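You operate a simulated robot arm through the tools that you are given. There is no shell and no other tool. Be economical: measure what you need, move in short steps, check, and stop when the job is done.

The job below is to be done with a simulated two-armed robot. You get a single attempt, and the scene is never put back.

## Task
Wipe up the spill on the packing table with the cloth there and put it back.
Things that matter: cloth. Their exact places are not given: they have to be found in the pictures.

The check looks at the end state, three seconds after you hand in, the way a careful person would. Anything else that was tipped, shoved, dropped, spilled or broken makes it a failure. Flat cloth is picked up by pressing the open fingertips on it (5 to 10 N) and closing them slowly along it; thin cloth reads only 2 to 8 mm in the jaws.

## Robot
Two 7-joint arms with two-finger parallel grippers on one trunk, on a base that drives. Base frame: it is fixed to the floor where the robot stands at the start and does not move with it; the origin is under the middle of the robot, x ahead of it, y to its left, z up; the surface under the hand at the start is at about z = 840. Lengths are in mm, angles in degrees, forces in N, time in s.
The left shoulder is at the start at [20, 170, 1128], the right one opposite. With the tool pointing down near the work surface each hand reaches from about 220 to 680 mm from the robot's upright axis, wherever it stands, measured 20 degrees to its own side. Payload 3.8 kg a hand.
The tool frame of a hand sits at the grasp point between the pads (the TCP): z along the fingers, y along the line on which they close. The tips reach 30 mm beyond it. The gripper opens to 110 mm. The fingers are 20 mm wide and 10 mm thick; the gripper's body (48 by 112 mm) begins 55 mm behind the TCP.
Orientation is that of the tool frame in the base frame, as a unit quaternion [w, x, y, z]. With the fingers straight down and closing along the base's y, the tool's x points along the base's -x, its y along +y and its z along -z.

## Interface
- The arms move only by the tool servo_tool. It takes "left_motion", "right_motion" or both (then of equal length, played together; a hand with none holds still); each is a list of rows, each a list of 7 numbers: the shift along the tool's x, y, z in mm, then the turn, a rotation vector about the tool's x, y, z in degrees, then the opening, from 0 (shut) to 1 (fully open). In form: [[x, y, z, wx, wy, wz, gripper], ...]. A call has 1 to 8 rows; each row is the pose to reach, as a shift and turn from the pose commanded when the call began, along the tool's axes at that moment. Rows are played at 5 a second. More than 50 mm and 8.6 degrees between two rows, or a gripper value outside its range, and nothing of the call is played. Where a pose cannot be reached the arm comes as near as it can. A force on the tool above 40 N (or 10 N above the force at the start of the call, whichever is more), or a blocked arm, ends the call early, and 0.2 s more pass. The fingers move at their own pace (about 72 mm/s each) and stop on an object; they squeeze with about 28 N. The grip force told is the motor's: it shows also when the fingers shut on nothing. Time passes only in rows, and 0.2 s behind the last, so rows that repeat a pose let the fingers close. The reply holds the time, the measured pose of the TCP, the force on the tool along the base axes, the opening and the grip force, in the units named above and with some noise, with the torque about the TCP (base axes, N m) and any sound that the robot's microphone picked up.
- Cameras (640 x 400 px; columns grow to the right, rows downward): "scene" is now at [92.5, -42, 1299.3]; the picture's right is [-0.44, -0.90, 0.00], its down [-0.39, 0.19, -0.90] and it looks along [0.81, -0.39, -0.43] (base axes); focal length 214 px, centre (320, 200). "left" rides on the left gripper at [72, -17, -103] in its tool frame; the picture's right is [0.23, 0.97, 0.00], its down [-0.76, 0.18, -0.62] and it looks along [-0.61, 0.14, 0.78] (tool axes); focal length 222 px, centre (320, 200). "right" rides on the right gripper at [72, 17, -103] in its tool frame; the picture's right is [-0.23, 0.97, 0.00], its down [-0.76, -0.18, -0.62] and it looks along [-0.61, -0.14, 0.78] (tool axes); focal length 222 px, centre (320, 200).
- grab_frame(camera): a new picture of that camera. The clock stands still meanwhile.
- slide_trunk(by): slides the trunk up (or, below 0, down) by that many mm; the arms and the scene camera ride with it, the base frame stays. It gives what a move gives, with no picture.
- steer(legs): drives the robot by 1 to 6 legs, each [ahead, turn to the left] in mm and degrees, along the robot's own axes; the way and the turn of a leg run together, so that a leg with both is an arc; at most 1500 mm and 180 degrees a leg. The arms and the cameras ride along, it lands a little off, and it stops where it bumps. It gives what a move gives.
- pan_tilt(pan, tilt): turns the head with the scene camera to pan (to the left, within 80 degrees either way) and tilt (down, from -29 to 69), counted from straight ahead of the robot. It gives what a move gives.
- pixel_to_xyz(camera, pixels): there is no depth. For up to 12 entries [column, row, z] of the newest picture of that camera ("zoom" is the newest enlarged one), the place [x, y] in the base frame at which the ray of that pixel passes the height z, good to about 3 mm, but the place of the scene camera against the robot may be out by one fixed shift of up to 18 mm in any direction. The clock stands still meanwhile.
- close_up(camera, box): a new picture of the part [left, top, right, bottom] of that camera's present view, enlarged. The clock stands still meanwhile.
- job_done(): hands the job in; it is judged then, once.

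Keep the steps short. Do not move on a guess: measure, check each grasp and each placing, and mend mistakes. In all there are 80 turns and 58 pictures (those below and enlarged ones count). Leave the grippers open and the arms clear of the work at the hand-in unless told otherwise, and finish with a single line.

The tools are called after "Request:" as name(argument=value, ...) on one line, values as JSON. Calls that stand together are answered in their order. servo_tool: Moves the arms, as the interface text tells. Its arguments: {"type":"object","properties":{"left_motion":{"type":"array","items":{"type":"array","items":{"type":"number"}}},"right_motion":{"type":"array","items":{"type":"array","items":{"type":"number"}}}},"required":[]} The other tools are called the same way: slide_trunk (by) slides the trunk up or down; steer (legs) drives the base; pan_tilt (pan, tilt) turns the head that bears the scene camera; grab_frame (camera) takes a picture; pixel_to_xyz (camera, pixels) gives the place at which the rays of pixels pass given heights; close_up (camera, box) takes an enlarged picture of a part of a camera's view; job_done () hands the job in.

At the start:

```text
time_s: 0.0
left_tcp_pos: [417.4, -58.3, 1210.3]
left_ee_rot: [0.0, 0.0, 1.0, 0.0]
left_wrist_force: [-0.2, -0.7, -0.2]
left_wrist_torque: [0.03, 0.03, -0.02]
left_finger_gap: 109.8
left_grip_force: 0.1
right_tcp_pos: [294.9, -386.5, 1072.2]
right_ee_rot: [0.0, 0.0, 1.0, 0.0]
right_wrist_force: [-0.8, -0.1, 0.1]
right_wrist_torque: [0.0, 0.0, -0.01]
right_finger_gap: 110.3
right_grip_force: 0.0
trunk travel left (down, up): [-225.0, 345.0]
robot x, y, heading: [-0.2, -3.3, -0.1]
head pan, tilt: [-25.9, 25.4]
```

scene: 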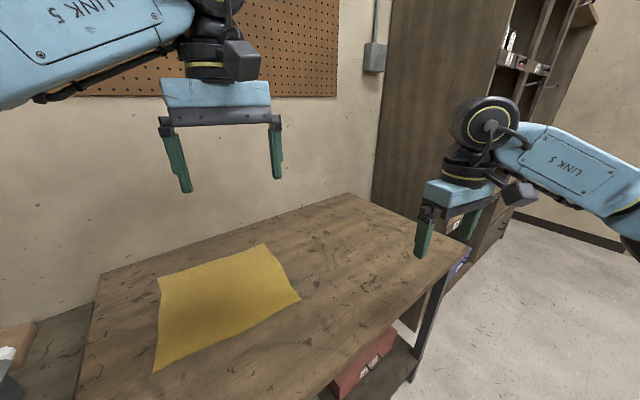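
right: 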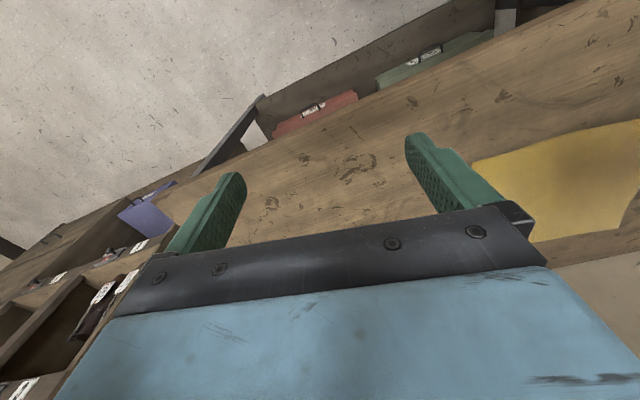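
left: 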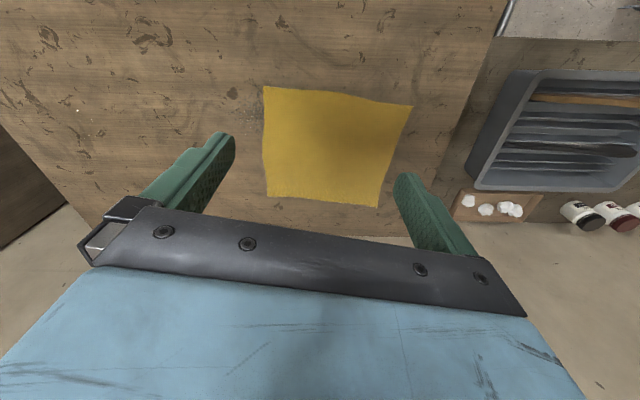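

The yellow cloth lies on the wooden table; no spill is obvious yet. I'll turn the head down to look over the table and to the left.

Request:
pan_tilt(pan=-10, tilt=50)

Request:
grab_frame(camera="scene")

Request:
close_up(camera="left", box=[0, 0, 500, 240])

```text
time_s: 0.9
left_tcp_pos: [418.8, -58.4, 1210.6]
left_ee_rot: [0.0, 0.0, 1.0, 0.0]
left_wrist_force: [0.3, -0.2, -0.9]
left_wrist_torque: [-0.01, -0.02, -0.01]
left_finger_gap: 110.0
left_grip_force: 0.1
right_tcp_pos: [295.1, -387.1, 1072.5]
right_ee_rot: [0.0, 0.001, 1.0, 0.0]
right_wrist_force: [0.2, 0.1, -0.2]
right_wrist_torque: [0.01, -0.01, 0.0]
right_finger_gap: 110.2
right_grip_force: 0.2
trunk travel left (down, up): [-225.0, 345.0]
robot x, y, heading: [1.9, -0.9, 0.1]
head pan, tilt: [-10.0, 50.0]
```

```text
54 pictures are left
```

scene: 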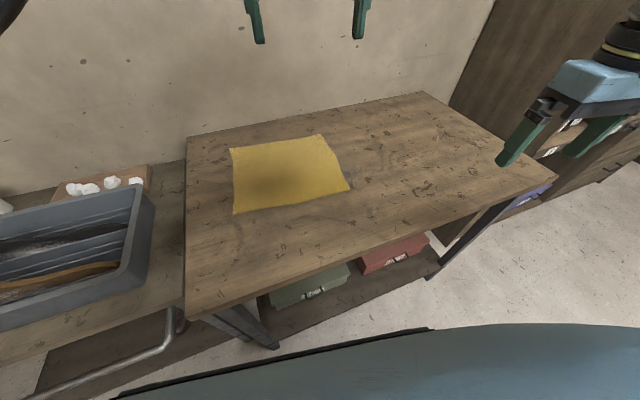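

```text
1.28 times, centred on (250, 120) of left
```

zoom: 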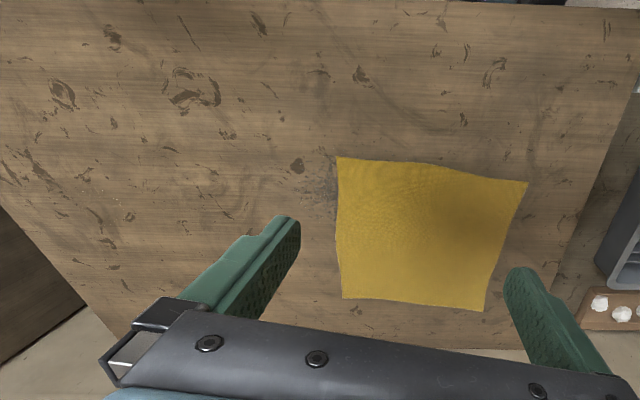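

No clear spill yet; there is a dark patch on the cloth. I'll zoom into the table from the scene camera.

Request:
close_up(camera="scene", box=[180, 110, 372, 230])

Request:
close_up(camera="scene", box=[330, 90, 522, 210])

Request:
pixel_to_xyz(camera="scene", pixels=[[232, 148, 840], [322, 134, 840], [349, 188, 840], [234, 214, 840], [187, 137, 840], [424, 92, 840], [556, 175, 840], [186, 318, 840], [280, 185, 840], [152, 190, 840]])

Request:
pixel_to_xyz(camera="left", pixels=[[263, 87, 840], [412, 105, 840], [377, 208, 840], [266, 198, 840], [345, 140, 840]])

```text
3.33 times, centred on (276, 170) of scene
```

zoom: 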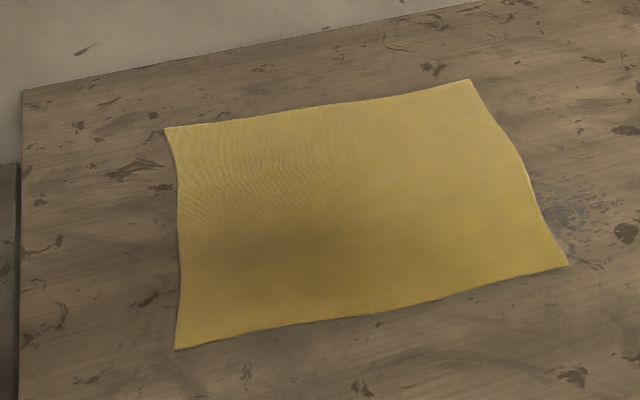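

```text
3.33 times, centred on (426, 150) of scene
```

zoom: 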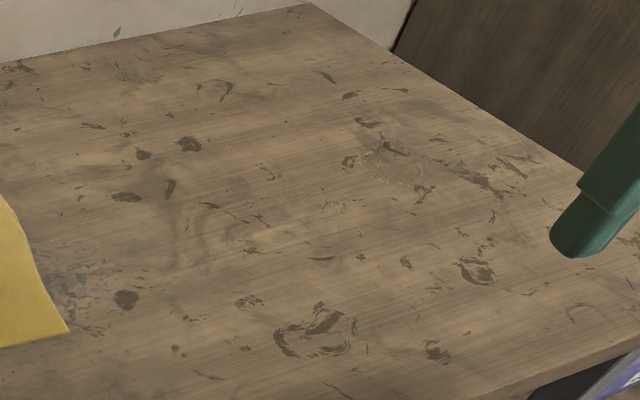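

```text
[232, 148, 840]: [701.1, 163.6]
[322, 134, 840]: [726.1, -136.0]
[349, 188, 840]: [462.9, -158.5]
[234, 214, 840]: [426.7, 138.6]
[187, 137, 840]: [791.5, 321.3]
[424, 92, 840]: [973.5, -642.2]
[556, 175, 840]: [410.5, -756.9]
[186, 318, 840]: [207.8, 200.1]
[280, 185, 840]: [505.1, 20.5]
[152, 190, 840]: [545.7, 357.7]
```

```text
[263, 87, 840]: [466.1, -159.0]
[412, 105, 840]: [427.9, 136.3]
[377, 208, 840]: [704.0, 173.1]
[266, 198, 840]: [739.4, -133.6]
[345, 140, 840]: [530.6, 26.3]
```

Table and cloth located, both cameras agree well. Two candidate marks: greyish specks at the cloth's right edge (scene ~351,174) and pale specks at ~(447,141). I'll enlarge both.

Request:
close_up(camera="scene", box=[325, 155, 389, 195])

Request:
close_up(camera="scene", box=[415, 120, 495, 170])

Request:
close_up(camera="left", box=[0, 20, 280, 195])

```text
10.00 times, centred on (357, 175) of scene
```

zoom: 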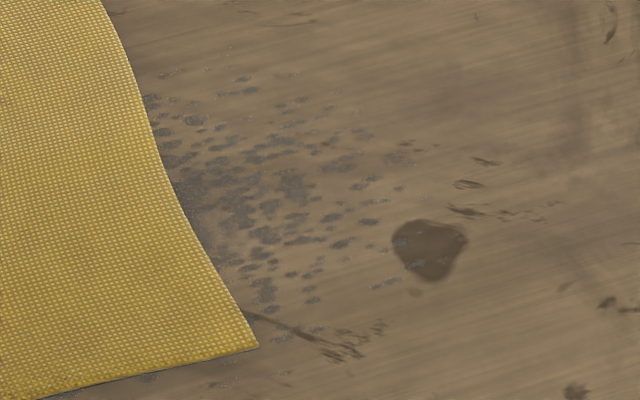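

```text
8.00 times, centred on (455, 145) of scene
```

zoom: 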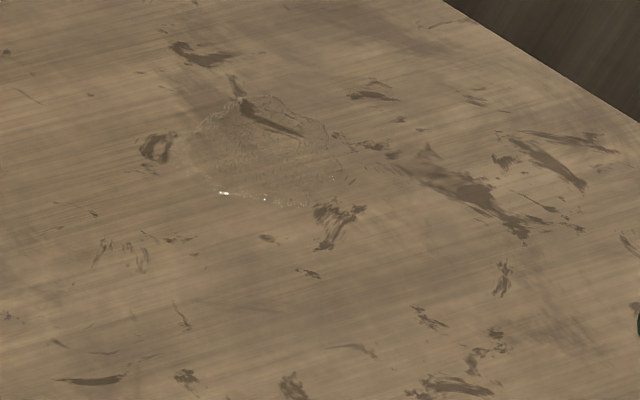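

```text
2.29 times, centred on (140, 108) of left
```

zoom: 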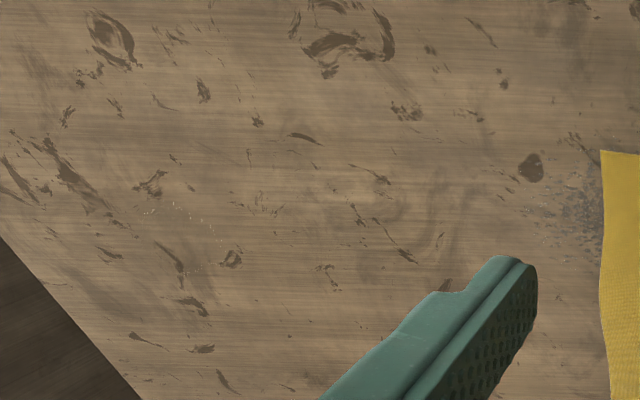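

A clear puddle with glints sits at scene ≈ (439–459, 132–146). Measure it.

Request:
pixel_to_xyz(camera="scene", pixels=[[438.5, 138.7, 840], [459.4, 140, 840], [447.5, 131.9, 840], [450, 146, 840], [449, 139, 840], [443, 144, 840], [456, 134, 840]])

Request:
pixel_to_xyz(camera="left", pixels=[[64, 112, 840], [90, 115, 840]])

```text
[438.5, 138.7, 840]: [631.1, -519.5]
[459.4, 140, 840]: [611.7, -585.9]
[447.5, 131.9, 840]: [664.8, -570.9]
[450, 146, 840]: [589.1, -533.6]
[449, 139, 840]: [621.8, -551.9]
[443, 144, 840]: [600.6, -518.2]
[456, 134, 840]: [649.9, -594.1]
```

```text
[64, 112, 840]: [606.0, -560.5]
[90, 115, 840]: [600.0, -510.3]
```

The puddle is centred near (627, −553), about 80 mm across, out of reach from here. I plan to stand at about (60, −230), from where the right hand reaches cloth and puddle. First I look to the right to see whether the way is free.

Request:
pan_tilt(pan=-70, tilt=45)

Request:
grab_frame(camera="scene")

```text
time_s: 2.2
left_tcp_pos: [417.9, -58.5, 1209.1]
left_ee_rot: [-0.001, 0.0, 1.0, 0.0]
left_wrist_force: [-0.4, -0.3, -0.2]
left_wrist_torque: [-0.01, -0.02, 0.02]
left_finger_gap: 110.1
left_grip_force: 0.1
right_tcp_pos: [296.3, -385.5, 1073.2]
right_ee_rot: [0.0, 0.0, 1.0, 0.0]
right_wrist_force: [1.0, -0.5, 0.6]
right_wrist_torque: [0.01, -0.02, 0.01]
right_finger_gap: 109.9
right_grip_force: 0.0
trunk travel left (down, up): [-225.0, 345.0]
robot x, y, heading: [-2.8, 0.5, -0.2]
head pan, tilt: [-70.0, 45.0]
```

```text
47 pictures are left
```

scene: 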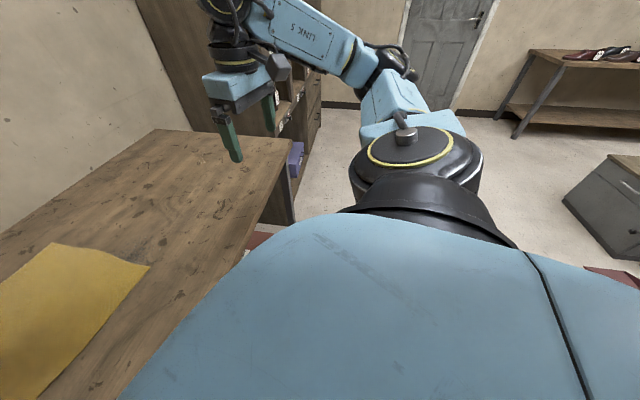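

There's a grey crate right-behind and red things; I measure them on the floor.

Request:
pixel_to_xyz(camera="scene", pixels=[[563, 200, 0], [612, 257, 0], [590, 268, 0], [510, 137, 0], [295, 222, 0], [270, 238, 0]])

Request:
close_up(camera="scene", box=[480, 120, 640, 300])

```text
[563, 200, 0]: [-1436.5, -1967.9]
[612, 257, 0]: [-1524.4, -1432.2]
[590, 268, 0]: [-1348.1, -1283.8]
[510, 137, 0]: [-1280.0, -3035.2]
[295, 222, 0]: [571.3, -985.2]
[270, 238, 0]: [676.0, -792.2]
```

```text
2.22 times, centred on (560, 210) of scene
```

zoom: 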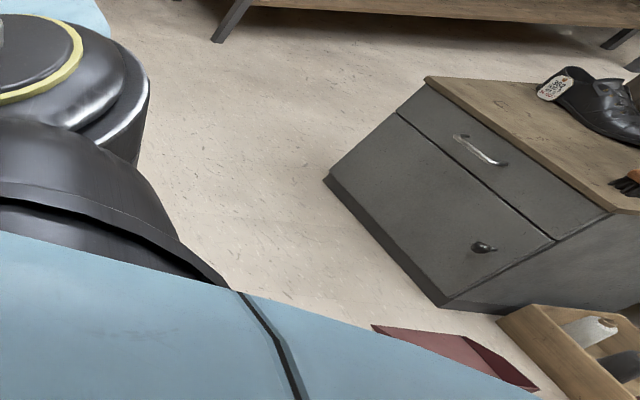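

The crates are over 1.5 m away. The way is free; I back off a little, then go diagonally to (60, −230).

Request:
steer(legs=[[-214, 0], [0, -40], [358, 0], [0, 40]])

Request:
pan_tilt(pan=-15, tilt=50)

Request:
grab_frame(camera="scene")

```text
time_s: 7.8
left_tcp_pos: [307.1, -526.0, 1210.0]
left_ee_rot: [-0.001, 0.346, 0.938, -0.001]
left_wrist_force: [0.5, -0.3, 0.1]
left_wrist_torque: [-0.04, 0.03, 0.01]
left_finger_gap: 110.5
left_grip_force: 0.1
right_tcp_pos: [-0.7, -698.3, 1072.4]
right_ee_rot: [0.001, 0.345, 0.939, -0.002]
right_wrist_force: [-0.2, 0.1, 1.0]
right_wrist_torque: [-0.01, 0.03, -0.01]
right_finger_gap: 110.0
right_grip_force: 0.1
trunk travel left (down, up): [-225.0, 345.0]
robot x, y, heading: [-1.7, -245.1, -40.5]
head pan, tilt: [-70.0, 45.0]
stopped in leg 3: the robot was blocked; the commanded pose is now the measured one
```

```text
time_s: 9.0
left_tcp_pos: [302.2, -527.6, 1209.5]
left_ee_rot: [0.0, 0.347, 0.938, -0.001]
left_wrist_force: [0.5, -0.8, -0.3]
left_wrist_torque: [0.02, 0.0, -0.02]
left_finger_gap: 109.9
left_grip_force: 0.0
right_tcp_pos: [-2.4, -699.8, 1071.6]
right_ee_rot: [0.0, 0.346, 0.938, 0.0]
right_wrist_force: [-0.2, 0.9, -0.6]
right_wrist_torque: [0.0, 0.0, 0.01]
right_finger_gap: 109.9
right_grip_force: 0.0
trunk travel left (down, up): [-225.0, 345.0]
robot x, y, heading: [-3.5, -243.6, -40.3]
head pan, tilt: [-15.0, 50.0]
```

```text
45 pictures are left
```

scene: 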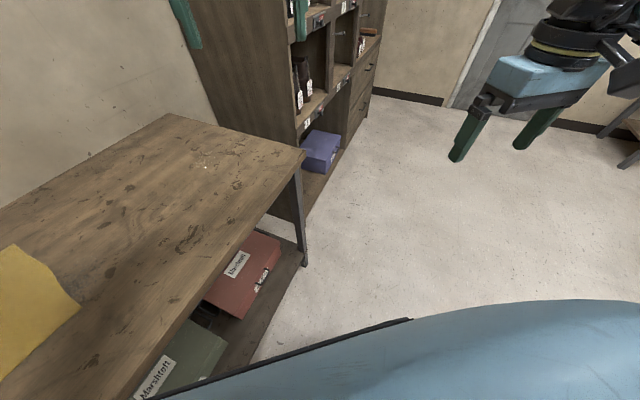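

Blocked by touching the table's underside, apparently at (−2, −245). I back away, turn to face the table squarely (heading about +12), and approach carefully. The table and cloth look unmoved; I'll measure them afterwards.

Request:
steer(legs=[[-60, 0], [0, 52]])

Request:
grab_frame(camera="scene")

Request:
pixel_to_xyz(camera="scene", pixels=[[320, 200, 840]])

```text
time_s: 12.3
left_tcp_pos: [364.4, -146.3, 1208.8]
left_ee_rot: [-0.001, -0.092, 0.996, -0.001]
left_wrist_force: [-0.9, 0.3, 0.0]
left_wrist_torque: [0.02, 0.0, 0.01]
left_finger_gap: 110.1
left_grip_force: 0.1
right_tcp_pos: [304.7, -490.4, 1072.1]
right_ee_rot: [-0.001, -0.093, 0.996, 0.0]
right_wrist_force: [-0.4, 0.2, -0.1]
right_wrist_torque: [0.02, 0.01, -0.01]
right_finger_gap: 110.1
right_grip_force: 0.1
trunk travel left (down, up): [-225.0, 345.0]
robot x, y, heading: [-50.5, -204.7, 11.1]
head pan, tilt: [-15.0, 50.0]
```

```text
44 pictures are left
```

scene: 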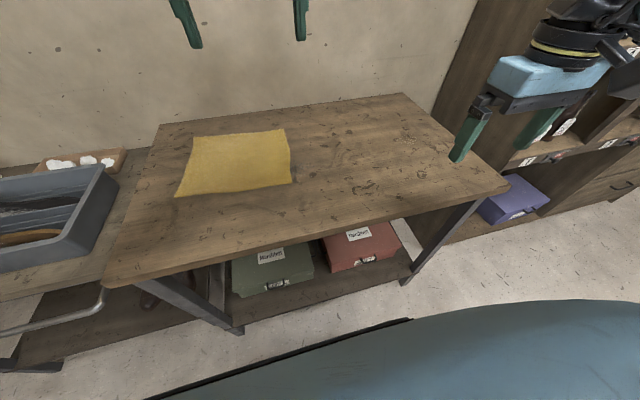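

```text
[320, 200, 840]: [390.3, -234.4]
```

Facing the table squarely. I check cloth, table corners and puddle again, and how far away the lower shelf is.

Request:
pixel_to_xyz(camera="scene", pixels=[[190, 135, 840], [284, 129, 840], [291, 183, 840], [175, 196, 840], [160, 124, 840], [401, 93, 840], [508, 187, 840], [103, 286, 840], [240, 328, 0], [404, 284, 0]])

Request:
close_up(camera="scene", box=[360, 100, 488, 180])

```text
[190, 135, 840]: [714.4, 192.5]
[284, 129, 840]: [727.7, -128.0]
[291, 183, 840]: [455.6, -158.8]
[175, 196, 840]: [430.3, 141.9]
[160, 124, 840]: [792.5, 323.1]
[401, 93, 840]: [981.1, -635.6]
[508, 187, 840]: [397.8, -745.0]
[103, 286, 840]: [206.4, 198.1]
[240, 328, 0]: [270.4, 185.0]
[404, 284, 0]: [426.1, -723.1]
```

```text
5.00 times, centred on (424, 140) of scene
```

zoom: 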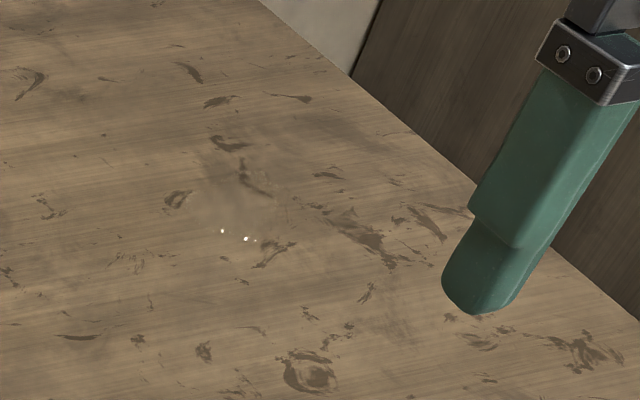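

Table and cloth are where they were. I move 95 mm closer.

Request:
steer(legs=[[95, 0]])

Request:
grab_frame(camera="scene")

Request:
grab_frame(camera="right")

```text
time_s: 13.4
left_tcp_pos: [457.9, -128.4, 1208.5]
left_ee_rot: [0.0, -0.091, 0.996, 0.0]
left_wrist_force: [1.0, -0.1, -0.1]
left_wrist_torque: [-0.03, 0.05, -0.02]
left_finger_gap: 110.0
left_grip_force: 0.2
right_tcp_pos: [398.9, -472.8, 1072.2]
right_ee_rot: [-0.001, -0.092, 0.996, -0.001]
right_wrist_force: [0.0, 0.2, 0.1]
right_wrist_torque: [0.03, -0.01, -0.03]
right_finger_gap: 109.9
right_grip_force: 0.1
trunk travel left (down, up): [-225.0, 345.0]
robot x, y, heading: [41.2, -185.2, 10.8]
head pan, tilt: [-15.0, 50.0]
```

```text
42 pictures are left
```

scene: 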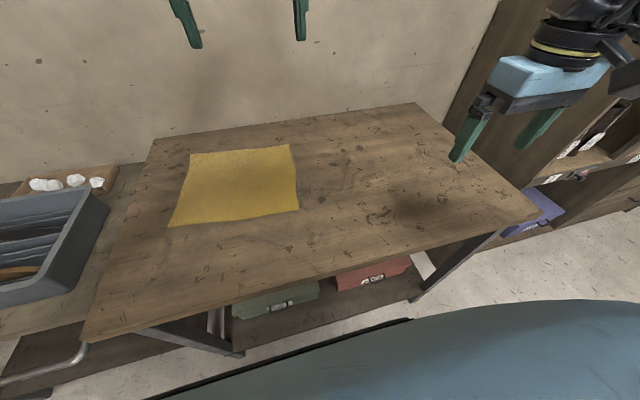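

```text
41 pictures are left
```

right: 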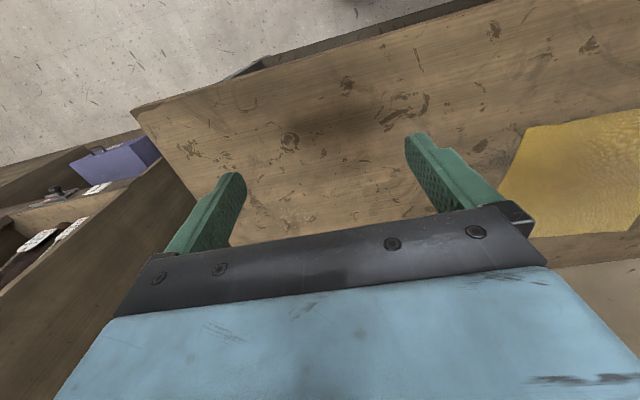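

The robot is at (41, −185), heading 11. I move the left hand away to the left while the right hand starts toward the grasp point, about (588, −75), 70 mm inside the cloth's right edge.

Request:
servo_tool(left_motion=[[8, 40, 0, 0, 0, 0, 1], [16, 80, 0, 0, 0, 0, 1], [24, 120, 0, 0, 0, 0, 1], [32, 160, 0, 0, 0, 0, 1], [40, 200, 0, 0, 0, 0, 1], [50, 240, 0, 0, 0, 0, 1], [60, 280, 0, 0, 0, 0, 1]], right_motion=[[-24, 33, 5, 0, 0, 0, 0.8], [-48, 66, 10, 0, 0, 0, 0.7], [-72, 99, 15, 0, 0, 0, 0.6], [-97, 133, 20, 0, 0, 0, 0.5], [-121, 166, 25, 0, 0, 0, 0.45], [-145, 200, 30, 0, 0, 0, 0.45], [-170, 234, 35, 0, 0, 0, 0.45]])

```text
time_s: 15.0
left_tcp_pos: [346.6, 137.7, 1209.5]
left_ee_rot: [-0.001, -0.092, 0.996, 0.0]
left_wrist_force: [-0.5, -0.6, 0.6]
left_wrist_torque: [0.0, -0.03, 0.01]
left_finger_gap: 109.9
left_grip_force: 0.0
right_tcp_pos: [522.4, -212.1, 1035.8]
right_ee_rot: [0.0, -0.092, 0.996, -0.002]
right_wrist_force: [-0.7, 0.6, -0.3]
right_wrist_torque: [0.0, 0.0, 0.01]
right_finger_gap: 49.4
right_grip_force: 0.1
trunk travel left (down, up): [-225.0, 345.0]
robot x, y, heading: [42.2, -189.2, 10.8]
head pan, tilt: [-15.0, 50.0]
```

On track. Continue to above the grasp point, z ≈ 930.

Request:
servo_tool(right_motion=[[-20, 28, 10, 0, 0, 0, 0.45], [-42, 56, 30, 0, 0, 0, 0.45], [-62, 84, 55, 0, 0, 0, 0.45], [-80, 108, 82, 0, 0, 0, 0.45], [-90, 122, 106, 0, 0, 0, 0.45], [-90, 122, 106, 0, 0, 0, 0.45]])

Request:
grab_frame(camera="right")

Request:
pixel_to_xyz(camera="right", pixels=[[320, 100, 840]])

```text
time_s: 16.4
left_tcp_pos: [348.0, 134.6, 1210.6]
left_ee_rot: [0.0, -0.091, 0.996, -0.001]
left_wrist_force: [-0.2, 0.1, -0.5]
left_wrist_torque: [0.0, -0.02, -0.01]
left_finger_gap: 110.0
left_grip_force: 0.1
right_tcp_pos: [589.4, -74.1, 931.4]
right_ee_rot: [0.0, -0.093, 0.996, -0.002]
right_wrist_force: [-0.4, -0.4, 0.5]
right_wrist_torque: [0.03, 0.02, -0.02]
right_finger_gap: 49.5
right_grip_force: 0.1
trunk travel left (down, up): [-225.0, 345.0]
robot x, y, heading: [45.0, -189.2, 11.1]
head pan, tilt: [-15.0, 50.0]
```

```text
40 pictures are left
```

right: 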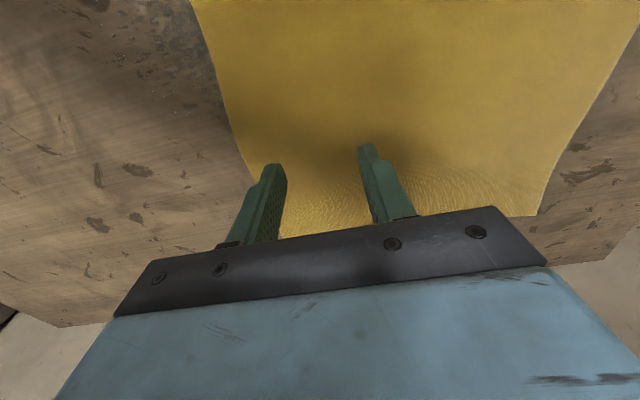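

```text
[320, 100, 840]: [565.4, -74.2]
```

Reached the point over the cloth. Now down in small steps until I feel contact at around TCP z 870.

Request:
servo_tool(right_motion=[[0, 0, 25, 0, 0, 0, 0.45], [0, 0, 45, 0, 0, 0, 0.45], [0, 0, 54, 0, 0, 0, 0.45], [0, 0, 58, 0, 0, 0, 0.45], [0, 0, 60, 0, 0, 0, 0.45]])

```text
time_s: 17.6
left_tcp_pos: [346.7, 135.5, 1209.4]
left_ee_rot: [0.0, -0.091, 0.996, 0.0]
left_wrist_force: [0.0, 0.4, -0.1]
left_wrist_torque: [-0.02, -0.01, -0.03]
left_finger_gap: 110.3
left_grip_force: 0.1
right_tcp_pos: [587.0, -75.0, 871.7]
right_ee_rot: [0.0, -0.093, 0.996, -0.001]
right_wrist_force: [-0.5, -0.2, 4.5]
right_wrist_torque: [0.02, -0.03, -0.03]
right_finger_gap: 49.7
right_grip_force: 0.0
trunk travel left (down, up): [-225.0, 345.0]
robot x, y, heading: [44.6, -189.5, 10.9]
head pan, tilt: [-15.0, 50.0]
```

Contact at 4.5 N. A little more press, then close slowly.

Request:
servo_tool(right_motion=[[0, 0, 1, 0, 0, 0, 0.45], [0, 0, 1, 0, 0, 0, 0.38], [0, 0, 1, 0, 0, 0, 0.3], [0, 0, 1, 0, 0, 0, 0.22], [0, 0, 1, 0, 0, 0, 0.14], [0, 0, 1, 0, 0, 0, 0.07], [0, 0, 1, 0, 0, 0, 0], [0, 0, 1, 0, 0, 0, 0]])

Request:
grab_frame(camera="right")

```text
time_s: 19.4
left_tcp_pos: [345.7, 135.3, 1210.4]
left_ee_rot: [0.0, -0.091, 0.996, 0.001]
left_wrist_force: [-0.4, 0.2, 0.3]
left_wrist_torque: [-0.01, -0.04, 0.02]
left_finger_gap: 109.9
left_grip_force: 0.0
right_tcp_pos: [586.1, -76.8, 871.2]
right_ee_rot: [0.001, -0.093, 0.996, 0.0]
right_wrist_force: [1.8, -2.7, 21.0]
right_wrist_torque: [-0.1, 0.0, 0.01]
right_finger_gap: 2.1
right_grip_force: 28.2
trunk travel left (down, up): [-225.0, 345.0]
robot x, y, heading: [38.4, -187.4, 10.7]
head pan, tilt: [-15.0, 50.0]
```

```text
39 pictures are left
```

right: 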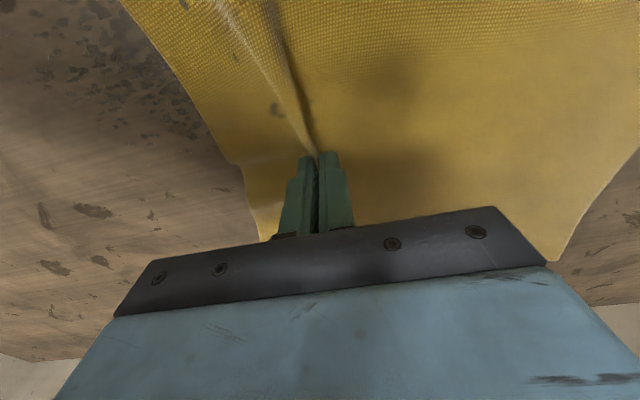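

A fold is held (gap 2.1 mm). I lift 20 mm to check the hold.

Request:
servo_tool(right_motion=[[0, 0, -5, 0, 0, 0, 0], [0, 0, -12, 0, 0, 0, 0], [0, 0, -20, 0, 0, 0, 0]])

Request:
grab_frame(camera="right")

Request:
grab_frame(camera="scene")

```text
time_s: 20.2
left_tcp_pos: [348.0, 135.9, 1210.7]
left_ee_rot: [-0.001, -0.091, 0.996, 0.0]
left_wrist_force: [-0.2, 0.0, 0.1]
left_wrist_torque: [0.04, 0.01, 0.0]
left_finger_gap: 110.2
left_grip_force: 0.0
right_tcp_pos: [586.5, -74.1, 889.2]
right_ee_rot: [-0.001, -0.093, 0.996, -0.001]
right_wrist_force: [0.4, -0.1, 0.0]
right_wrist_torque: [0.04, 0.03, -0.01]
right_finger_gap: 2.3
right_grip_force: 27.6
trunk travel left (down, up): [-225.0, 345.0]
robot x, y, heading: [45.2, -184.0, 11.3]
head pan, tilt: [-15.0, 50.0]
```

```text
38 pictures are left
```

right: 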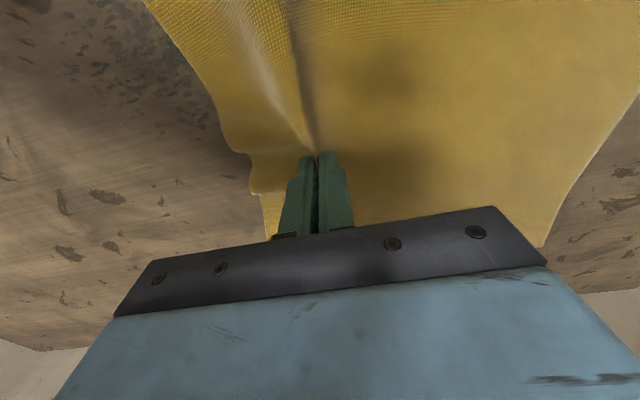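

```text
37 pictures are left
```

scene: 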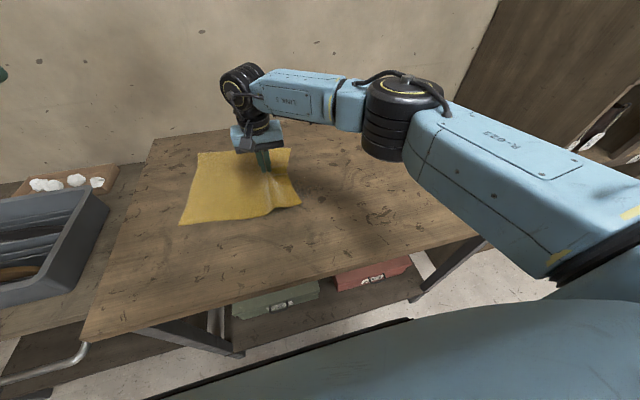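

Held. Now I raise it about 60 mm and carry it rightwards with the body trailing on the table, toward the puddle.

Request:
servo_tool(right_motion=[[0, 0, -30, 0, 0, 0, 0], [2, -22, -55, 0, 0, 0, 0], [6, -60, -60, 0, 0, 0, 0], [11, -105, -60, 0, 0, 0, 0], [15, -150, -60, 0, 0, 0, 0], [20, -195, -60, 0, 0, 0, 0], [25, -240, -60, 0, 0, 0, 0], [29, -285, -60, 0, 0, 0, 0]])

Request:
servo_tool(right_motion=[[4, -42, 0, 0, 0, 0, 0], [9, -85, 0, 0, 0, 0, 0], [13, -128, 0, 0, 0, 0, 0], [18, -170, 0, 0, 0, 0, 0], [22, -210, 0, 0, 0, 0, 0], [26, -250, 0, 0, 0, 0, 0]])

Request:
grab_frame(camera="scene")

Request:
grab_frame(camera="right")

```text
time_s: 22.0
left_tcp_pos: [347.8, 134.2, 1211.8]
left_ee_rot: [0.0, -0.091, 0.996, 0.0]
left_wrist_force: [0.5, -0.8, -0.1]
left_wrist_torque: [0.02, -0.01, 0.04]
left_finger_gap: 109.9
left_grip_force: 0.1
right_tcp_pos: [611.9, -361.7, 951.4]
right_ee_rot: [-0.001, -0.093, 0.996, -0.001]
right_wrist_force: [1.1, 0.2, 0.3]
right_wrist_torque: [0.06, -0.02, 0.04]
right_finger_gap: 2.0
right_grip_force: 27.6
trunk travel left (down, up): [-225.0, 345.0]
robot x, y, heading: [44.6, -183.0, 11.1]
head pan, tilt: [-15.0, 50.0]
```

```text
time_s: 23.4
left_tcp_pos: [347.3, 136.3, 1210.6]
left_ee_rot: [0.0, -0.09, 0.996, 0.0]
left_wrist_force: [0.4, 0.8, 0.3]
left_wrist_torque: [-0.01, -0.01, 0.0]
left_finger_gap: 110.1
left_grip_force: 0.0
right_tcp_pos: [628.7, -583.4, 948.6]
right_ee_rot: [-0.001, -0.093, 0.996, -0.002]
right_wrist_force: [-0.7, 0.1, -0.5]
right_wrist_torque: [0.01, -0.01, 0.0]
right_finger_gap: 2.5
right_grip_force: 27.7
right hand out of reach, approached as far as the arm can: row 6
trunk travel left (down, up): [-225.0, 345.0]
robot x, y, heading: [46.5, -185.4, 11.2]
head pan, tilt: [-15.0, 50.0]
```

```text
36 pictures are left
```

scene: 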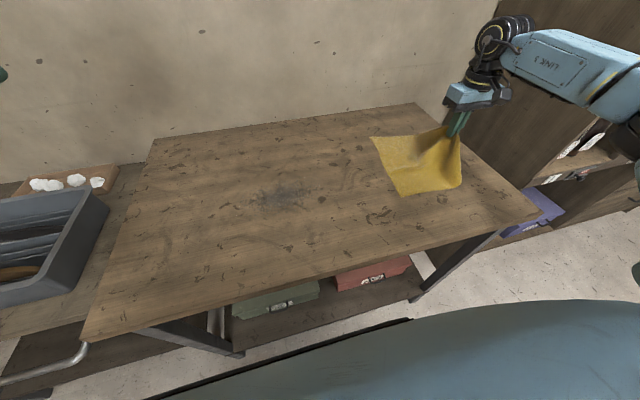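

```text
35 pictures are left
```

right: 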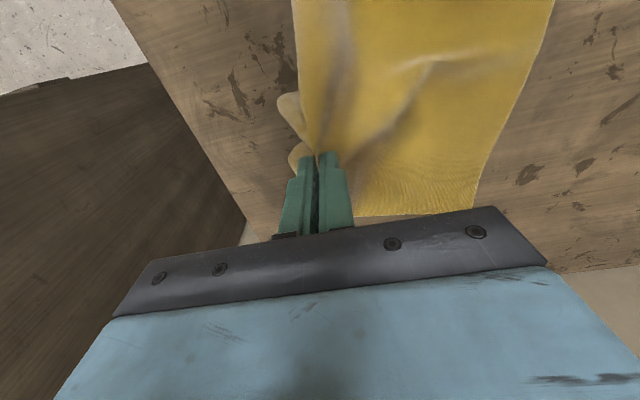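

The arm is at its limit near (629, −583). I creep 20 mm nearer to the table to gain reach.

Request:
steer(legs=[[22, 0]])

```text
time_s: 24.2
left_tcp_pos: [370.7, 141.0, 1210.1]
left_ee_rot: [-0.001, -0.091, 0.996, -0.001]
left_wrist_force: [-0.4, 0.0, -1.1]
left_wrist_torque: [-0.03, 0.03, 0.01]
left_finger_gap: 110.0
left_grip_force: 0.1
right_tcp_pos: [650.2, -577.5, 950.0]
right_ee_rot: [0.0, -0.092, 0.996, 0.0]
right_wrist_force: [0.8, -0.1, -0.6]
right_wrist_torque: [0.01, 0.03, 0.03]
right_finger_gap: 2.0
right_grip_force: 27.9
trunk travel left (down, up): [-225.0, 345.0]
robot x, y, heading: [71.3, -182.9, 11.2]
head pan, tilt: [-15.0, 50.0]
```

Good. Now lower onto the puddle while drawing slightly back so the front flap lays out.

Request:
servo_tool(right_motion=[[0, 0, 25, 0, 0, 0, 0], [5, 8, 45, 0, 0, 0, 0], [10, 15, 60, 0, 0, 0, 0], [14, 22, 70, 0, 0, 0, 0], [18, 28, 75, 0, 0, 0, 0]])

Request:
grab_frame(camera="right")

```text
time_s: 25.4
left_tcp_pos: [368.3, 139.7, 1210.2]
left_ee_rot: [0.0, -0.091, 0.996, 0.0]
left_wrist_force: [0.0, 0.5, 0.1]
left_wrist_torque: [0.01, -0.01, 0.02]
left_finger_gap: 110.0
left_grip_force: 0.1
right_tcp_pos: [626.5, -554.4, 875.4]
right_ee_rot: [-0.001, -0.092, 0.996, -0.001]
right_wrist_force: [-0.2, -0.7, 1.1]
right_wrist_torque: [0.01, 0.0, -0.01]
right_finger_gap: 2.0
right_grip_force: 27.4
trunk travel left (down, up): [-225.0, 345.0]
robot x, y, heading: [66.8, -183.8, 11.0]
head pan, tilt: [-15.0, 50.0]
```

```text
34 pictures are left
```

right: 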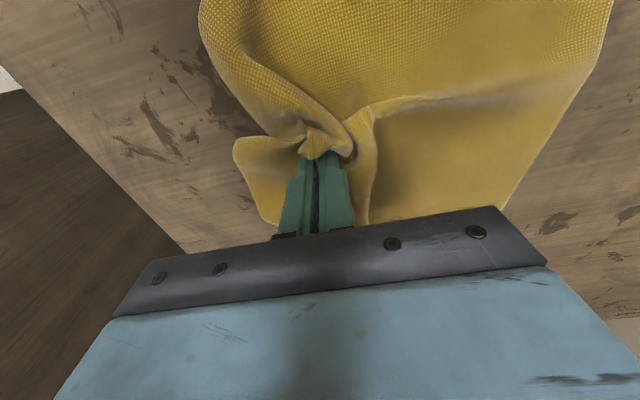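

Cloth is over the puddle. I press lightly first.

Request:
servo_tool(right_motion=[[0, 0, 2, 0, 0, 0, 0], [0, 0, 4, 0, 0, 0, 0]])

```text
time_s: 26.0
left_tcp_pos: [368.3, 139.8, 1210.0]
left_ee_rot: [0.0, -0.092, 0.996, -0.001]
left_wrist_force: [0.0, 0.0, 0.3]
left_wrist_torque: [0.01, 0.03, 0.01]
left_finger_gap: 109.9
left_grip_force: 0.0
right_tcp_pos: [625.8, -553.9, 872.3]
right_ee_rot: [0.003, -0.092, 0.996, -0.001]
right_wrist_force: [-0.3, -1.4, 15.0]
right_wrist_torque: [-0.16, 0.13, 0.01]
right_finger_gap: 2.5
right_grip_force: 28.3
trunk travel left (down, up): [-225.0, 345.0]
robot x, y, heading: [66.6, -185.1, 11.0]
head pan, tilt: [-15.0, 50.0]
```

15 N: enough. I ease 1 mm and sweep back and forth across the puddle.

Request:
servo_tool(right_motion=[[30, 10, -1, 0, 0, 0, 0], [30, 35, -1, 0, 0, 0, 0], [0, 35, -1, 0, 0, 0, 0], [-30, 35, -1, 0, 0, 0, 0], [-35, 15, -1, 0, 0, 0, 0], [0, 15, -1, 0, 0, 0, 0], [35, 15, -1, 0, 0, 0, 0], [35, -5, -1, 0, 0, 0, 0]])

Request:
servo_tool(right_motion=[[-35, 0, 0, 0, 0, 0, 0], [-70, 0, 0, 0, 0, 0, 0], [-70, -20, 0, 0, 0, 0, 0], [-35, -20, 0, 0, 0, 0, 0], [0, -20, 0, 0, 0, 0, 0], [-10, -38, 0, 0, 0, 0, 0], [-45, -38, 0, 0, 0, 0, 0], [-75, -35, 0, 0, 0, 0, 0]])

Request:
grab_frame(camera="right")

```text
time_s: 27.8
left_tcp_pos: [367.2, 141.2, 1210.9]
left_ee_rot: [0.0, -0.092, 0.996, 0.0]
left_wrist_force: [-0.4, 0.0, 0.0]
left_wrist_torque: [-0.04, -0.01, -0.02]
left_finger_gap: 109.8
left_grip_force: 0.1
right_tcp_pos: [592.3, -564.9, 872.2]
right_ee_rot: [0.0, -0.091, 0.996, 0.0]
right_wrist_force: [-0.9, 6.3, 16.4]
right_wrist_torque: [0.06, 0.19, -0.06]
right_finger_gap: 2.3
right_grip_force: 27.6
trunk travel left (down, up): [-225.0, 345.0]
robot x, y, heading: [65.5, -183.9, 11.0]
head pan, tilt: [-15.0, 50.0]
```

```text
time_s: 29.6
left_tcp_pos: [368.6, 139.4, 1210.4]
left_ee_rot: [-0.001, -0.092, 0.996, 0.0]
left_wrist_force: [0.2, 0.2, 0.1]
left_wrist_torque: [0.03, 0.0, -0.01]
left_finger_gap: 110.3
left_grip_force: 0.0
right_tcp_pos: [624.9, -595.3, 871.0]
right_ee_rot: [-0.001, -0.096, 0.995, -0.001]
right_wrist_force: [-0.4, 0.0, 3.1]
right_wrist_torque: [-0.02, 0.01, -0.01]
right_finger_gap: 2.4
right_grip_force: 28.4
right hand out of reach, approached as far as the arm can: row 3, 7, 8
trunk travel left (down, up): [-225.0, 345.0]
robot x, y, heading: [65.4, -182.1, 10.9]
head pan, tilt: [-15.0, 50.0]
```

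```text
33 pictures are left
```

right: 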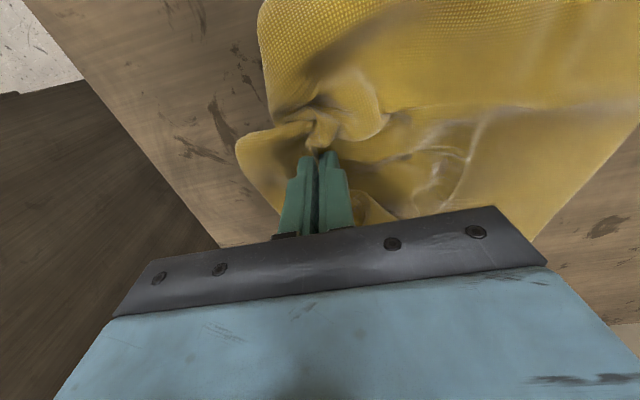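

I lift the cloth off and move it aside to the left to see whether the puddle is gone.

Request:
servo_tool(right_motion=[[5, 10, -35, 0, 0, 0, 0], [10, 20, -80, 0, 0, 0, 0], [20, 40, -120, 0, 0, 0, 0], [25, 75, -150, 0, 0, 0, 0], [25, 115, -170, 0, 0, 0, 0], [25, 155, -190, 0, 0, 0, 0], [25, 200, -205, 0, 0, 0, 0], [25, 245, -220, 0, 0, 0, 0]])

Request:
grab_frame(camera="scene")

```text
time_s: 31.4
left_tcp_pos: [369.3, 141.2, 1209.9]
left_ee_rot: [0.0, -0.091, 0.996, -0.001]
left_wrist_force: [0.1, -0.1, 0.1]
left_wrist_torque: [-0.01, 0.02, -0.02]
left_finger_gap: 110.2
left_grip_force: 0.1
right_tcp_pos: [558.3, -360.8, 1090.2]
right_ee_rot: [0.0, -0.091, 0.996, -0.001]
right_wrist_force: [-0.2, -0.1, 0.2]
right_wrist_torque: [0.02, -0.01, 0.0]
right_finger_gap: 2.1
right_grip_force: 28.2
trunk travel left (down, up): [-225.0, 345.0]
robot x, y, heading: [64.9, -187.2, 11.0]
head pan, tilt: [-15.0, 50.0]
```

```text
32 pictures are left
```

scene: 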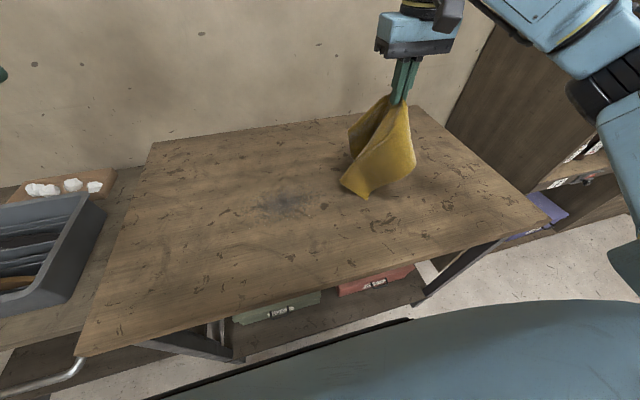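

The cloth hangs free. Now zoom into the puddle's place.

Request:
close_up(camera="scene", box=[398, 110, 526, 190])

Request:
pixel_to_xyz(camera="zoom", pixels=[[200, 200, 840], [320, 200, 840], [250, 200, 840], [200, 150, 840]])

```text
5.00 times, centred on (462, 150) of scene
```

zoom: 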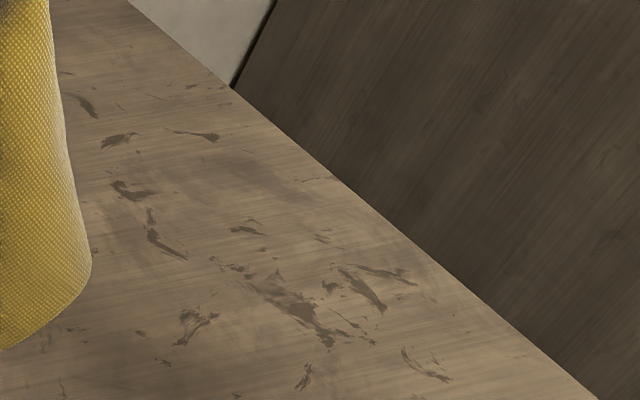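

```text
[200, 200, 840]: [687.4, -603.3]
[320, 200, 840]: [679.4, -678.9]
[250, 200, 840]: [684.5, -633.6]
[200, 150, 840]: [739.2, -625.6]
```

Seems dry, but the cloth hides part. I carry it further left toward home and look again.

Request:
servo_tool(right_motion=[[-5, 40, -15, 0, 0, 0, 0], [-10, 85, -30, 0, 0, 0, 0], [-20, 130, -45, 0, 0, 0, 0], [-30, 175, -60, 0, 0, 0, 0], [-35, 220, -60, 0, 0, 0, 0], [-35, 220, -60, 0, 0, 0, 0]])

Request:
close_up(camera="scene", box=[378, 120, 474, 180])

Request:
grab_frame(camera="scene")

```text
time_s: 32.8
left_tcp_pos: [369.7, 139.1, 1210.2]
left_ee_rot: [-0.001, -0.092, 0.996, 0.001]
left_wrist_force: [-0.5, 0.1, -1.1]
left_wrist_torque: [0.02, -0.02, 0.02]
left_finger_gap: 110.2
left_grip_force: 0.0
right_tcp_pos: [551.9, -137.1, 1149.4]
right_ee_rot: [-0.001, -0.092, 0.996, -0.001]
right_wrist_force: [-1.2, 1.0, -0.1]
right_wrist_torque: [0.0, -0.01, 0.0]
right_finger_gap: 2.4
right_grip_force: 27.8
trunk travel left (down, up): [-225.0, 345.0]
robot x, y, heading: [62.3, -181.0, 11.2]
head pan, tilt: [-15.0, 50.0]
```

```text
6.67 times, centred on (426, 150) of scene
```

zoom: 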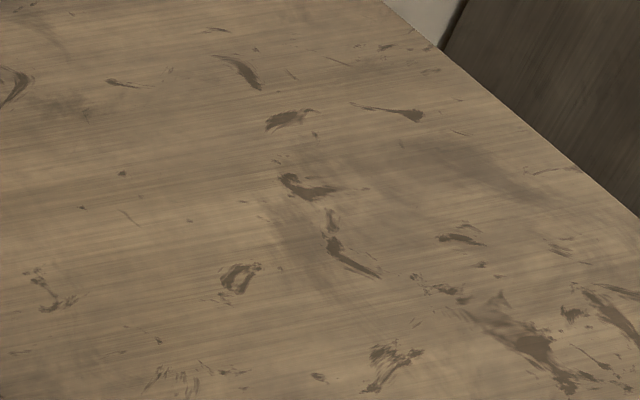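

```text
29 pictures are left
```

scene: 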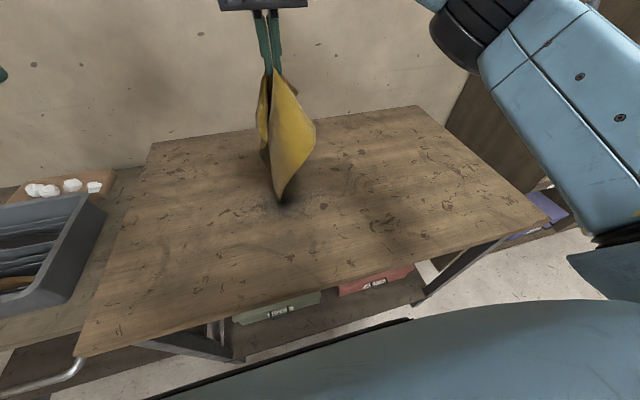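

The puddle is gone, only wood marks left. The cloth hangs with its lower tip about at the table. I bring it left to y ≈ +20 (the right arm's limit), moving the left hand further away, then lay it down while moving right.

Request:
servo_tool(left_motion=[[10, 25, 0, 0, 0, 0, 1], [20, 50, 0, 0, 0, 0, 1], [30, 75, 0, 0, 0, 0, 1], [40, 100, 0, 0, 0, 0, 1], [40, 100, 0, 0, 0, 0, 1], [40, 100, 0, 0, 0, 0, 1]], right_motion=[[-5, 20, -20, 0, 0, 0, 0], [-15, 55, -25, 0, 0, 0, 0], [-25, 95, -25, 0, 0, 0, 0], [-35, 135, -25, 0, 0, 0, 0], [-40, 165, -25, 0, 0, 0, 0], [-40, 165, -25, 0, 0, 0, 0]])

Request:
grab_frame(camera="scene")

```text
time_s: 34.2
left_tcp_pos: [310.2, 230.4, 1210.5]
left_ee_rot: [0.0, -0.092, 0.996, 0.001]
left_wrist_force: [-1.0, 0.0, -0.5]
left_wrist_torque: [0.03, 0.04, 0.01]
left_finger_gap: 109.9
left_grip_force: 0.1
right_tcp_pos: [546.2, -16.9, 1166.9]
right_ee_rot: [0.0, -0.091, 0.996, -0.001]
right_wrist_force: [0.2, -0.9, 0.5]
right_wrist_torque: [0.0, 0.0, 0.02]
right_finger_gap: 2.2
right_grip_force: 28.0
right hand out of reach, approached as far as the arm can: row 4, 5, 6
trunk travel left (down, up): [-225.0, 345.0]
robot x, y, heading: [63.4, -184.2, 10.8]
head pan, tilt: [-15.0, 50.0]
```

```text
28 pictures are left
```

scene: 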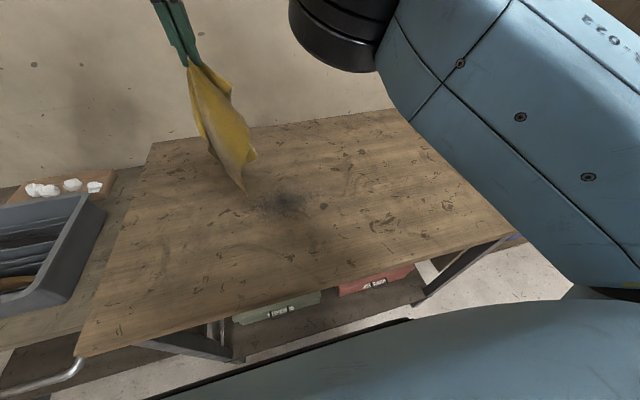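

Limit at y ≈ −17. I lay it from here: the lower tip touches, then the hand goes right and down in an arc.

Request:
servo_tool(right_motion=[[0, 0, 22, 0, 0, 0, 0], [0, -30, 35, 0, 0, 0, 0], [0, -65, 45, 0, 0, 0, 0], [0, -100, 62, 0, 0, 0, 0], [0, -130, 85, 0, 0, 0, 0], [0, -155, 118, 0, 0, 0, 0], [0, -175, 155, 0, 0, 0, 0], [0, -190, 195, 0, 0, 0, 0]])

Request:
servo_tool(right_motion=[[0, -13, 40, 0, 0, 0, 0], [0, -22, 70, 0, 0, 0, 0], [0, -24, 88, 0, 0, 0, 0]])

Request:
grab_frame(camera="scene")

Request:
grab_frame(camera="right")

```text
time_s: 36.0
left_tcp_pos: [310.8, 230.3, 1210.7]
left_ee_rot: [-0.001, -0.091, 0.996, 0.001]
left_wrist_force: [0.4, 0.2, -0.1]
left_wrist_torque: [0.01, 0.01, 0.0]
left_finger_gap: 109.8
left_grip_force: 0.1
right_tcp_pos: [579.4, -203.3, 972.1]
right_ee_rot: [0.001, -0.092, 0.996, -0.001]
right_wrist_force: [-0.7, 0.0, -0.4]
right_wrist_torque: [0.01, 0.05, -0.03]
right_finger_gap: 2.3
right_grip_force: 28.2
trunk travel left (down, up): [-225.0, 345.0]
robot x, y, heading: [66.6, -184.4, 10.7]
head pan, tilt: [-15.0, 50.0]
```

```text
time_s: 36.8
left_tcp_pos: [311.3, 230.5, 1210.5]
left_ee_rot: [0.0, -0.091, 0.996, 0.0]
left_wrist_force: [-0.4, 0.1, -0.2]
left_wrist_torque: [-0.01, -0.02, -0.01]
left_finger_gap: 110.1
left_grip_force: 0.0
right_tcp_pos: [584.7, -226.8, 882.9]
right_ee_rot: [0.0, -0.093, 0.996, -0.001]
right_wrist_force: [-0.1, 0.1, 0.0]
right_wrist_torque: [-0.01, 0.0, 0.02]
right_finger_gap: 2.3
right_grip_force: 28.0
trunk travel left (down, up): [-225.0, 345.0]
robot x, y, heading: [66.6, -183.7, 11.0]
head pan, tilt: [-15.0, 50.0]
```

```text
27 pictures are left
```

scene: 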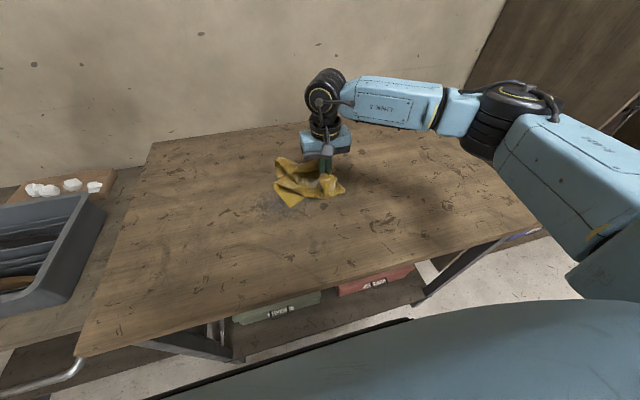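

```text
26 pictures are left
```

right: 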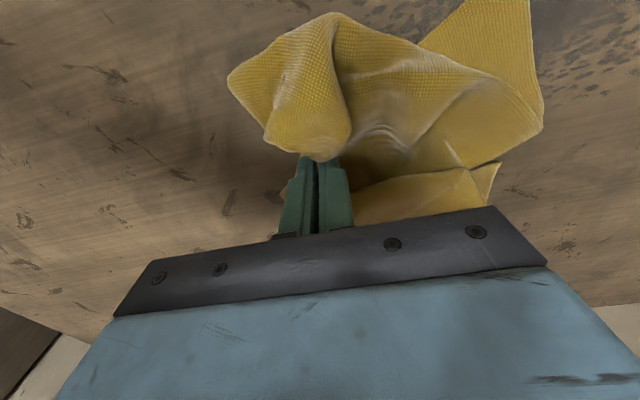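

It landed bunched up. I drag it right along the table so it trails out, then have a look.

Request:
servo_tool(right_motion=[[4, -40, 0, 0, 0, 0, 0], [8, -80, 0, 0, 0, 0, 0], [12, -120, 0, 0, 0, 0, 0], [16, -160, 0, 0, 0, 0, 0], [20, -200, 0, 0, 0, 0, 0], [20, -200, 8, 0, 0, 0, 0]])

Request:
grab_frame(camera="right")

Request:
close_up(camera="scene", box=[260, 110, 452, 230])

```text
time_s: 38.2
left_tcp_pos: [309.6, 230.2, 1210.2]
left_ee_rot: [0.0, -0.092, 0.996, 0.001]
left_wrist_force: [0.3, -0.4, -0.7]
left_wrist_torque: [0.0, 0.05, 0.0]
left_finger_gap: 109.9
left_grip_force: 0.1
right_tcp_pos: [601.6, -426.7, 877.5]
right_ee_rot: [0.001, -0.092, 0.996, -0.001]
right_wrist_force: [0.8, 0.9, 3.0]
right_wrist_torque: [-0.03, 0.02, -0.02]
right_finger_gap: 2.2
right_grip_force: 28.3
trunk travel left (down, up): [-225.0, 345.0]
robot x, y, heading: [64.4, -182.3, 11.1]
head pan, tilt: [-15.0, 50.0]
```

```text
25 pictures are left
```

right: 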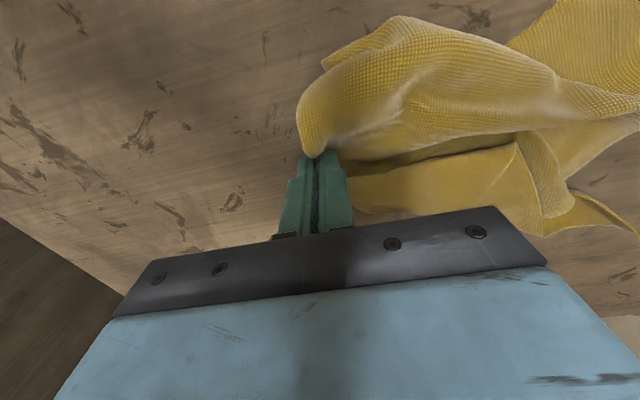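

```text
3.33 times, centred on (356, 170) of scene
```

zoom: 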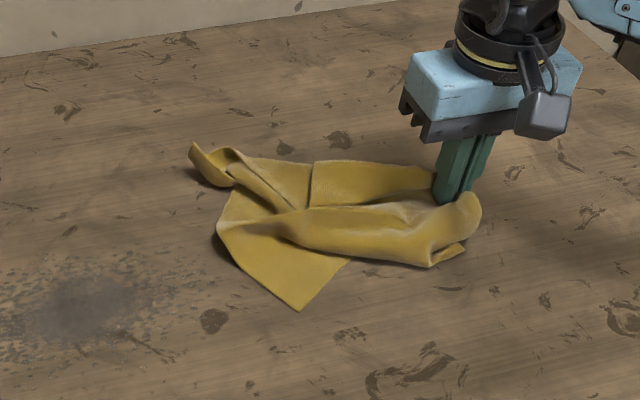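

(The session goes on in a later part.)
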